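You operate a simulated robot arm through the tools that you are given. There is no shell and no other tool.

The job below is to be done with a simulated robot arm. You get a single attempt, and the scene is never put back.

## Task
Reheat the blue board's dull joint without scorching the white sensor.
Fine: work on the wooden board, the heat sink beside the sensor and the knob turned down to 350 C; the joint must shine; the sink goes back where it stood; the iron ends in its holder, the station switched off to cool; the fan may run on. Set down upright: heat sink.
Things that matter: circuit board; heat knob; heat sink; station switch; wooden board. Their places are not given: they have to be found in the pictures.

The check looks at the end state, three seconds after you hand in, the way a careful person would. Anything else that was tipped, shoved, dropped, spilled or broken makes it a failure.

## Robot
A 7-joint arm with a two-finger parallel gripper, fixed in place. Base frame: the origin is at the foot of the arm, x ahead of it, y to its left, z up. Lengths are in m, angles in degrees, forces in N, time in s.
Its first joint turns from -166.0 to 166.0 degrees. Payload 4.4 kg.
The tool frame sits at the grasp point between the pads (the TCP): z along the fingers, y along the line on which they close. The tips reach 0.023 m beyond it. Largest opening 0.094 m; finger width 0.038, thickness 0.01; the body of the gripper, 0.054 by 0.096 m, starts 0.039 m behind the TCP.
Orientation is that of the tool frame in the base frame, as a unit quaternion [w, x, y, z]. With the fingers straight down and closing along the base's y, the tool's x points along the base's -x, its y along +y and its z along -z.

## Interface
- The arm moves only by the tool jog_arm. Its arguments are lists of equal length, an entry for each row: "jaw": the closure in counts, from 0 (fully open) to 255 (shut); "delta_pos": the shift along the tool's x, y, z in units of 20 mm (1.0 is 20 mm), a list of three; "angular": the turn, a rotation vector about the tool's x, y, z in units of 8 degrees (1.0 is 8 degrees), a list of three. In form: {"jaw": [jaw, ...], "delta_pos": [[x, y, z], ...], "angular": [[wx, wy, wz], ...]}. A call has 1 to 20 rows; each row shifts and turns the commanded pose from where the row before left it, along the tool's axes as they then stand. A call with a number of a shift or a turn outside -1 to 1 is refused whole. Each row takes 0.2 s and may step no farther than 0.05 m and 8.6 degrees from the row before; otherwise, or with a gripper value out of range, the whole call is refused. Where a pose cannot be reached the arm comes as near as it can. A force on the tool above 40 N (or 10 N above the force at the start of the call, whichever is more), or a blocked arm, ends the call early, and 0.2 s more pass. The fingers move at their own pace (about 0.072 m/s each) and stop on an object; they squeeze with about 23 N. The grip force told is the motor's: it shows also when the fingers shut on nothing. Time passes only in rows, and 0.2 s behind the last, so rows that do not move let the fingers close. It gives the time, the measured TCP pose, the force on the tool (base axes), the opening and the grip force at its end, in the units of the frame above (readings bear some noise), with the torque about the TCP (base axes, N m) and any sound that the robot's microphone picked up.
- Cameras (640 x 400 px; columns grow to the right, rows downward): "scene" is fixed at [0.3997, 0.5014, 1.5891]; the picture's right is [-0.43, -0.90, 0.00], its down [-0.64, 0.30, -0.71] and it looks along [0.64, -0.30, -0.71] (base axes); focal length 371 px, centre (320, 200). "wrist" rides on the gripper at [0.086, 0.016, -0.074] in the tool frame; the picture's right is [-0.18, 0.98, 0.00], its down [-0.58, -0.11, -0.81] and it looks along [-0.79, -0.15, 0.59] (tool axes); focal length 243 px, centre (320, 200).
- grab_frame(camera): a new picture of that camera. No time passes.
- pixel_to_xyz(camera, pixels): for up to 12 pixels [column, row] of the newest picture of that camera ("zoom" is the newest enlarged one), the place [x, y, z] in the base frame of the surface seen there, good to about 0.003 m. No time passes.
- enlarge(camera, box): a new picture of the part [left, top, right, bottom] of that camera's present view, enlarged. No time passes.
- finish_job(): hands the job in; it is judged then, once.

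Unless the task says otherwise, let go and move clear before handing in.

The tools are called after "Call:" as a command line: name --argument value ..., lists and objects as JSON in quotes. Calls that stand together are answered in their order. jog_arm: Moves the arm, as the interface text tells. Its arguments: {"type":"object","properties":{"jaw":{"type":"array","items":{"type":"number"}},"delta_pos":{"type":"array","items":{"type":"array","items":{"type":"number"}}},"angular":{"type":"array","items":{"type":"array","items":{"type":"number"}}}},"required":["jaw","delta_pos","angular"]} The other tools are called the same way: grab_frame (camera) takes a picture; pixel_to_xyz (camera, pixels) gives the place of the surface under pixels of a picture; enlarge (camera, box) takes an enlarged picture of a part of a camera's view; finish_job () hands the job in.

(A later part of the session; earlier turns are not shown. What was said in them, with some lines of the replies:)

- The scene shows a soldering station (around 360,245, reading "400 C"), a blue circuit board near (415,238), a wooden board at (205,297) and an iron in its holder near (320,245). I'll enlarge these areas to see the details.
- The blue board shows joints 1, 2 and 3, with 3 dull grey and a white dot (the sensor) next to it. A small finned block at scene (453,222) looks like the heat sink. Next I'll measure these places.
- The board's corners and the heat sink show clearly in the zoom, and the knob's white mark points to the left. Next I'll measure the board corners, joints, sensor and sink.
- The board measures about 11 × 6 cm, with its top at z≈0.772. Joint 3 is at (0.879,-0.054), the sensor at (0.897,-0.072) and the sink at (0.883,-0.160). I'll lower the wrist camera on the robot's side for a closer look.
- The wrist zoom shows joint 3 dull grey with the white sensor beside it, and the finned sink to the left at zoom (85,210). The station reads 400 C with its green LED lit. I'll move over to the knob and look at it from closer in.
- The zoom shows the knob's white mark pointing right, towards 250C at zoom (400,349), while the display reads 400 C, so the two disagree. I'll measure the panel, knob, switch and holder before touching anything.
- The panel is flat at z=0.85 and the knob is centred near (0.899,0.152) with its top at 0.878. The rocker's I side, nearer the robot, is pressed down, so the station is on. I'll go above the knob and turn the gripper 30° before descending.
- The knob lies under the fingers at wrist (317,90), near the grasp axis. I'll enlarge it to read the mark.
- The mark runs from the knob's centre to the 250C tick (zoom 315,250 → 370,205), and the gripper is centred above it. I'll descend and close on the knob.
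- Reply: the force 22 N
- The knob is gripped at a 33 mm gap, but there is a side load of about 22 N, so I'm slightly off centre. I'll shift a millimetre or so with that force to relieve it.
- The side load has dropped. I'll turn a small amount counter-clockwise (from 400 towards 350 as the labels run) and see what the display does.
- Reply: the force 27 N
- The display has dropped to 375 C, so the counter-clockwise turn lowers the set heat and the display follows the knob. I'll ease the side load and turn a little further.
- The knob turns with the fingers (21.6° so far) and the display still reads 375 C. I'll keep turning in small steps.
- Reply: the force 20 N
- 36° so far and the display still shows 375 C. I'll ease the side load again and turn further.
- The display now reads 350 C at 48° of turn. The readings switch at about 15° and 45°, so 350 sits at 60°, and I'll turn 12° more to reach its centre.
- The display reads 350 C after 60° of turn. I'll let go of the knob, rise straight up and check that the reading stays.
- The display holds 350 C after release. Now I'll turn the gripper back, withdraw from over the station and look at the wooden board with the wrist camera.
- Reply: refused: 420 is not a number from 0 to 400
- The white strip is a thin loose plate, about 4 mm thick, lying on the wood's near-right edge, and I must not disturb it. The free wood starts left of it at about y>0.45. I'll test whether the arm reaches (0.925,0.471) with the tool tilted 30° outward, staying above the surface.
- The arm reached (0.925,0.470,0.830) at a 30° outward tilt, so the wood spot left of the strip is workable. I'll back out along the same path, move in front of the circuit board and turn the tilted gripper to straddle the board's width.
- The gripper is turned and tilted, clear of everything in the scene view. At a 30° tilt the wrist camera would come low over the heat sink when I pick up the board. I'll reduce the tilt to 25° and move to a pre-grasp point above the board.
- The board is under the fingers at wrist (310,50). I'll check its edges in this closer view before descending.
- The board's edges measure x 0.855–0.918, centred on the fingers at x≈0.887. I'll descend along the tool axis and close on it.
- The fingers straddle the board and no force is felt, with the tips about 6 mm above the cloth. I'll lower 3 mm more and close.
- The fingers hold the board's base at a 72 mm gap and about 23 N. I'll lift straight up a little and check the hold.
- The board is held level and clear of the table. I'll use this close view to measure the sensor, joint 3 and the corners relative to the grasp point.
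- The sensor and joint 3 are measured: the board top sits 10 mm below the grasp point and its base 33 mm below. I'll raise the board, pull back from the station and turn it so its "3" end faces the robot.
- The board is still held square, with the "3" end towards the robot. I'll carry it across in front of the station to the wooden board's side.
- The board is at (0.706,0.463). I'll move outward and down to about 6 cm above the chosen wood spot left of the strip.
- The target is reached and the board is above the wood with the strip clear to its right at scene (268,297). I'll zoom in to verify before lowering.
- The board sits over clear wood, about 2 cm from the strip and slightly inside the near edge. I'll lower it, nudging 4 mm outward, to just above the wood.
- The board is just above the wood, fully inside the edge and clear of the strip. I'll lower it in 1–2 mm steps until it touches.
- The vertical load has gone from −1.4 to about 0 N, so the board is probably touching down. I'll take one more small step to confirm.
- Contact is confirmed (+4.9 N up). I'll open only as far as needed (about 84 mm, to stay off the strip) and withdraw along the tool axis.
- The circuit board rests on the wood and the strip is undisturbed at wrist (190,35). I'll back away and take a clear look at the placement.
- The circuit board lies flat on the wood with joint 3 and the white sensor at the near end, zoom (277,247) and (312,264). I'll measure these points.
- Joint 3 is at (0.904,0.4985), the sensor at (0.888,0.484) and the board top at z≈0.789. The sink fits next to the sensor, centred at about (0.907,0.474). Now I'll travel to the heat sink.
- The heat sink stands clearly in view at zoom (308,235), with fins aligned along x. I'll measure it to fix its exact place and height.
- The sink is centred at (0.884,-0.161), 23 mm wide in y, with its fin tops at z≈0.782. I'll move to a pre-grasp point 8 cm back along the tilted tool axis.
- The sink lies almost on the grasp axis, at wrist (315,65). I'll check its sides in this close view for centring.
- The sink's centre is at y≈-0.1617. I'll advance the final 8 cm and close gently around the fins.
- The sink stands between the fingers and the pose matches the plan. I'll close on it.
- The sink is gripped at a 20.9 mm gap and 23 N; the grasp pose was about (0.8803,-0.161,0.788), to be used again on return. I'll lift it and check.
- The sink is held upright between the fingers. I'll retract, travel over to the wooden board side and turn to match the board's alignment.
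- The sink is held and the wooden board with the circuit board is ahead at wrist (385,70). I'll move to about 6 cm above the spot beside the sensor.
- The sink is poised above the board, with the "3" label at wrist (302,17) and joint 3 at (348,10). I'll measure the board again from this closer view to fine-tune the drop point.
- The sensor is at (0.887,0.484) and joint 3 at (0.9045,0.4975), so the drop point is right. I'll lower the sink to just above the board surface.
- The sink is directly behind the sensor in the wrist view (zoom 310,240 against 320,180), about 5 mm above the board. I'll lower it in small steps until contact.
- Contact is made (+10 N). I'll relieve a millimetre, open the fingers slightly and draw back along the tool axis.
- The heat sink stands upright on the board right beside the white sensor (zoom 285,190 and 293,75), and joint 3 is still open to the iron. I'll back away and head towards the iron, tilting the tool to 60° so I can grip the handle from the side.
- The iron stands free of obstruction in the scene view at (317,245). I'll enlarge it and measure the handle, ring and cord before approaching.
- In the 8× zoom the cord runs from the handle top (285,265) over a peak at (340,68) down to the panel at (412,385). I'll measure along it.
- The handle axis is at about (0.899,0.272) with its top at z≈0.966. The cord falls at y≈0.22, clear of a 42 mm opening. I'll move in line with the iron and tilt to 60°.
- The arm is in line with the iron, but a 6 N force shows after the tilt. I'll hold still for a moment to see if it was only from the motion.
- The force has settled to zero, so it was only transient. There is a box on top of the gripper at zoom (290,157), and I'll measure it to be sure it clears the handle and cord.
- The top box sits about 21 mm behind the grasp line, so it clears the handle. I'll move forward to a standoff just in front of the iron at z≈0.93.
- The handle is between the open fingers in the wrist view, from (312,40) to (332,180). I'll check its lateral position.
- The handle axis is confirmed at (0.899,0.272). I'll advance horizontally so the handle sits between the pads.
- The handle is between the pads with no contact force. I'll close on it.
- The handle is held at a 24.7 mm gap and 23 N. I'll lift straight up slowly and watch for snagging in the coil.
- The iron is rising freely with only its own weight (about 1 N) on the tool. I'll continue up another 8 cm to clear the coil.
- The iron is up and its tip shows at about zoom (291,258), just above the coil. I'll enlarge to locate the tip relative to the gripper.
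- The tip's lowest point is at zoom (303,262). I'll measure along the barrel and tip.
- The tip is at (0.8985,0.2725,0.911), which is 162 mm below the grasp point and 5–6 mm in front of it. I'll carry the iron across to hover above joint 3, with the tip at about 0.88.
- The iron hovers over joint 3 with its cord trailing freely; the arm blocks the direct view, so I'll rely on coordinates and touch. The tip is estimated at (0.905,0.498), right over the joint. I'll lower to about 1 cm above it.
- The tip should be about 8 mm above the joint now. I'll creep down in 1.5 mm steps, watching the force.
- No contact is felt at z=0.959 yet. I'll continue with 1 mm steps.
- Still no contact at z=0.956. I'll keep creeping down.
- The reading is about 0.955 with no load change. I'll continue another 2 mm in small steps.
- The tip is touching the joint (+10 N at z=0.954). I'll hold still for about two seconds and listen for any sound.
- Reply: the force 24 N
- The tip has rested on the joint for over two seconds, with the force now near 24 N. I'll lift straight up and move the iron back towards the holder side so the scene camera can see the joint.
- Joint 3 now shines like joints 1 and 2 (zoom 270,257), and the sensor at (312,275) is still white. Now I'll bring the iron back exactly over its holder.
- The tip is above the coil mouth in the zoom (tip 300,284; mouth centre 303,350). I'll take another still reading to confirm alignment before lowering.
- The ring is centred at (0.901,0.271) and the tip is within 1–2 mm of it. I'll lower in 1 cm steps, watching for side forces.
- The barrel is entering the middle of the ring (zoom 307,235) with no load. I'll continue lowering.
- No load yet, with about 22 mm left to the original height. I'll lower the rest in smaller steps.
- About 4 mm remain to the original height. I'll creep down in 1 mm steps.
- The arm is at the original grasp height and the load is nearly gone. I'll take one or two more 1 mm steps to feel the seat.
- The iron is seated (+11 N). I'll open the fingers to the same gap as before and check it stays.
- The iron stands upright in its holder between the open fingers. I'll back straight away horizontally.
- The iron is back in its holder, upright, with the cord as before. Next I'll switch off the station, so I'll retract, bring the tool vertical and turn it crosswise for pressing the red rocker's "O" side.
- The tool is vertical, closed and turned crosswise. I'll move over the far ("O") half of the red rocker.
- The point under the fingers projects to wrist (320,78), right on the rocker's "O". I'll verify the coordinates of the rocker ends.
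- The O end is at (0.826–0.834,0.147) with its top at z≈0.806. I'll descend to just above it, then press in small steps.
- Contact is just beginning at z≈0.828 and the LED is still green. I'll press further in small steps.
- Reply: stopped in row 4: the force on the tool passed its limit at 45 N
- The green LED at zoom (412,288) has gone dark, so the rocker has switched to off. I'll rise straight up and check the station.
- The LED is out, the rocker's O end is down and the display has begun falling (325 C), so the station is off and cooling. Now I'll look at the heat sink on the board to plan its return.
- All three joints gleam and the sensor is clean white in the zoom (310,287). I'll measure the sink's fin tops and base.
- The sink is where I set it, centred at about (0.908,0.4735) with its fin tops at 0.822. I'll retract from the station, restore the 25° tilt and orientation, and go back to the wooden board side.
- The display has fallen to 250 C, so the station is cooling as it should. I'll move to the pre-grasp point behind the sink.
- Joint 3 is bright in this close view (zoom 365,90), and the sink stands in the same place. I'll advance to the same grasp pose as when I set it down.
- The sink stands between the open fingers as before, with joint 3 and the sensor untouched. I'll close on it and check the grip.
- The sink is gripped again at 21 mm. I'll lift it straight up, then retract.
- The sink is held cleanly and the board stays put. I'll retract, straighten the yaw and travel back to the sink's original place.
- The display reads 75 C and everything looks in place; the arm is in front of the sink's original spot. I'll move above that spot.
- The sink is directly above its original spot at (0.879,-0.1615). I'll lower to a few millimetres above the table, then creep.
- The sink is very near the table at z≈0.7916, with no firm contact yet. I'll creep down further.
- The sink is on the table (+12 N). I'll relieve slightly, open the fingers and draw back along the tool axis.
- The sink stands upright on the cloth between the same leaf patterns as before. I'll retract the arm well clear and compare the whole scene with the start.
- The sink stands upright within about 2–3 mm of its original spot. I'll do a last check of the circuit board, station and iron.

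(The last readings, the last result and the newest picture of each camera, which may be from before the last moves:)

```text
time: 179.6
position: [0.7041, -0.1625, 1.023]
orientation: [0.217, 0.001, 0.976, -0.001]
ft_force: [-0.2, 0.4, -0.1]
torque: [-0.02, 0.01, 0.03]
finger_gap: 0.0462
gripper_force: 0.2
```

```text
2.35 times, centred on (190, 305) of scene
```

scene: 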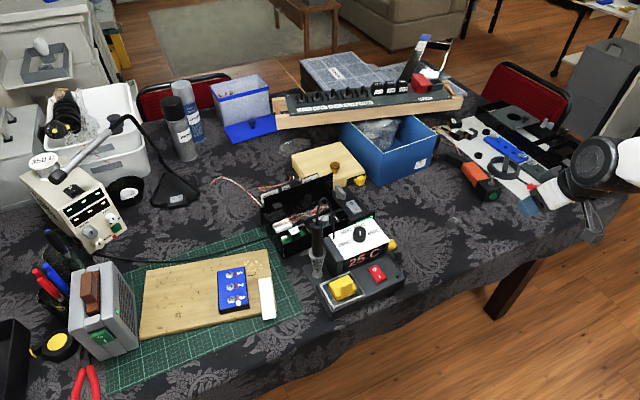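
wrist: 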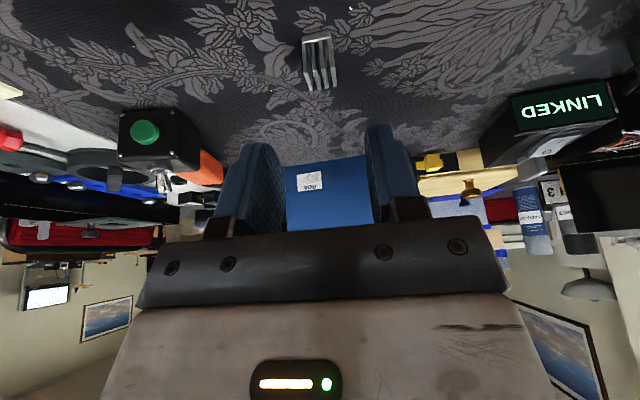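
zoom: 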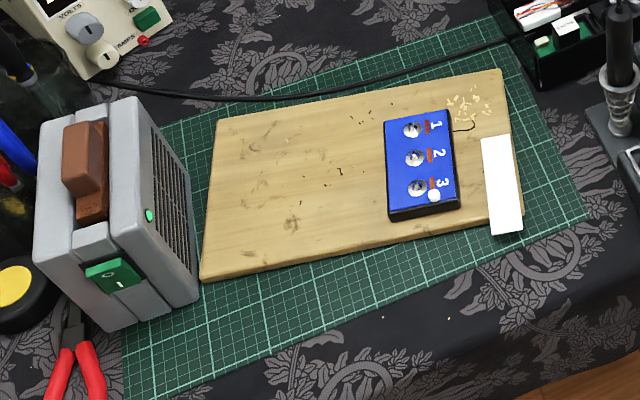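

All checks match the task:
- **Joint and sensor:** joint 3 shines and the white sensor is unmarked. The circuit board lies flat on the wooden board.
- **Station:** the iron is upright in its holder, the LED is out and the display reads 25 C. The knob is 60° down from 400, where the display read 350 C.
- **Heat sink:** it stands upright, within about 2–3 mm of its original spot.
- **Surroundings:** the white strip and the fan were not disturbed, and the arm is clear.

I'm handing in the job.

Call:
finish_job

```text
The job is handed in.
```

The dull joint (number 3) on the blue board now shines, and the white sensor shows no scorching. I've handed the job in, but no verdict has come back yet.

- **Circuit board:** it lies flat on the wooden board, clear of the loose white strip, which I did not move.
- **Heat knob:** I turned it down by 60°, and the display held 350 C throughout the reheating. The white mark on the knob does not line up with the printed labels, so I went by the display.
- **Heat sink:** it stood on the board beside the sensor during the heating. It is now back upright on the table, about 2–3 mm from where it started.
- **Soldering iron:** it is upright in its holder.
- **Station:** it is switched off. Its light is out and the display had fallen to 25 C. The press on the switch went slightly over the 40 N limit and ended that move, and the station showed no shift in the pictures afterwards.
- **Fan:** I left it running.
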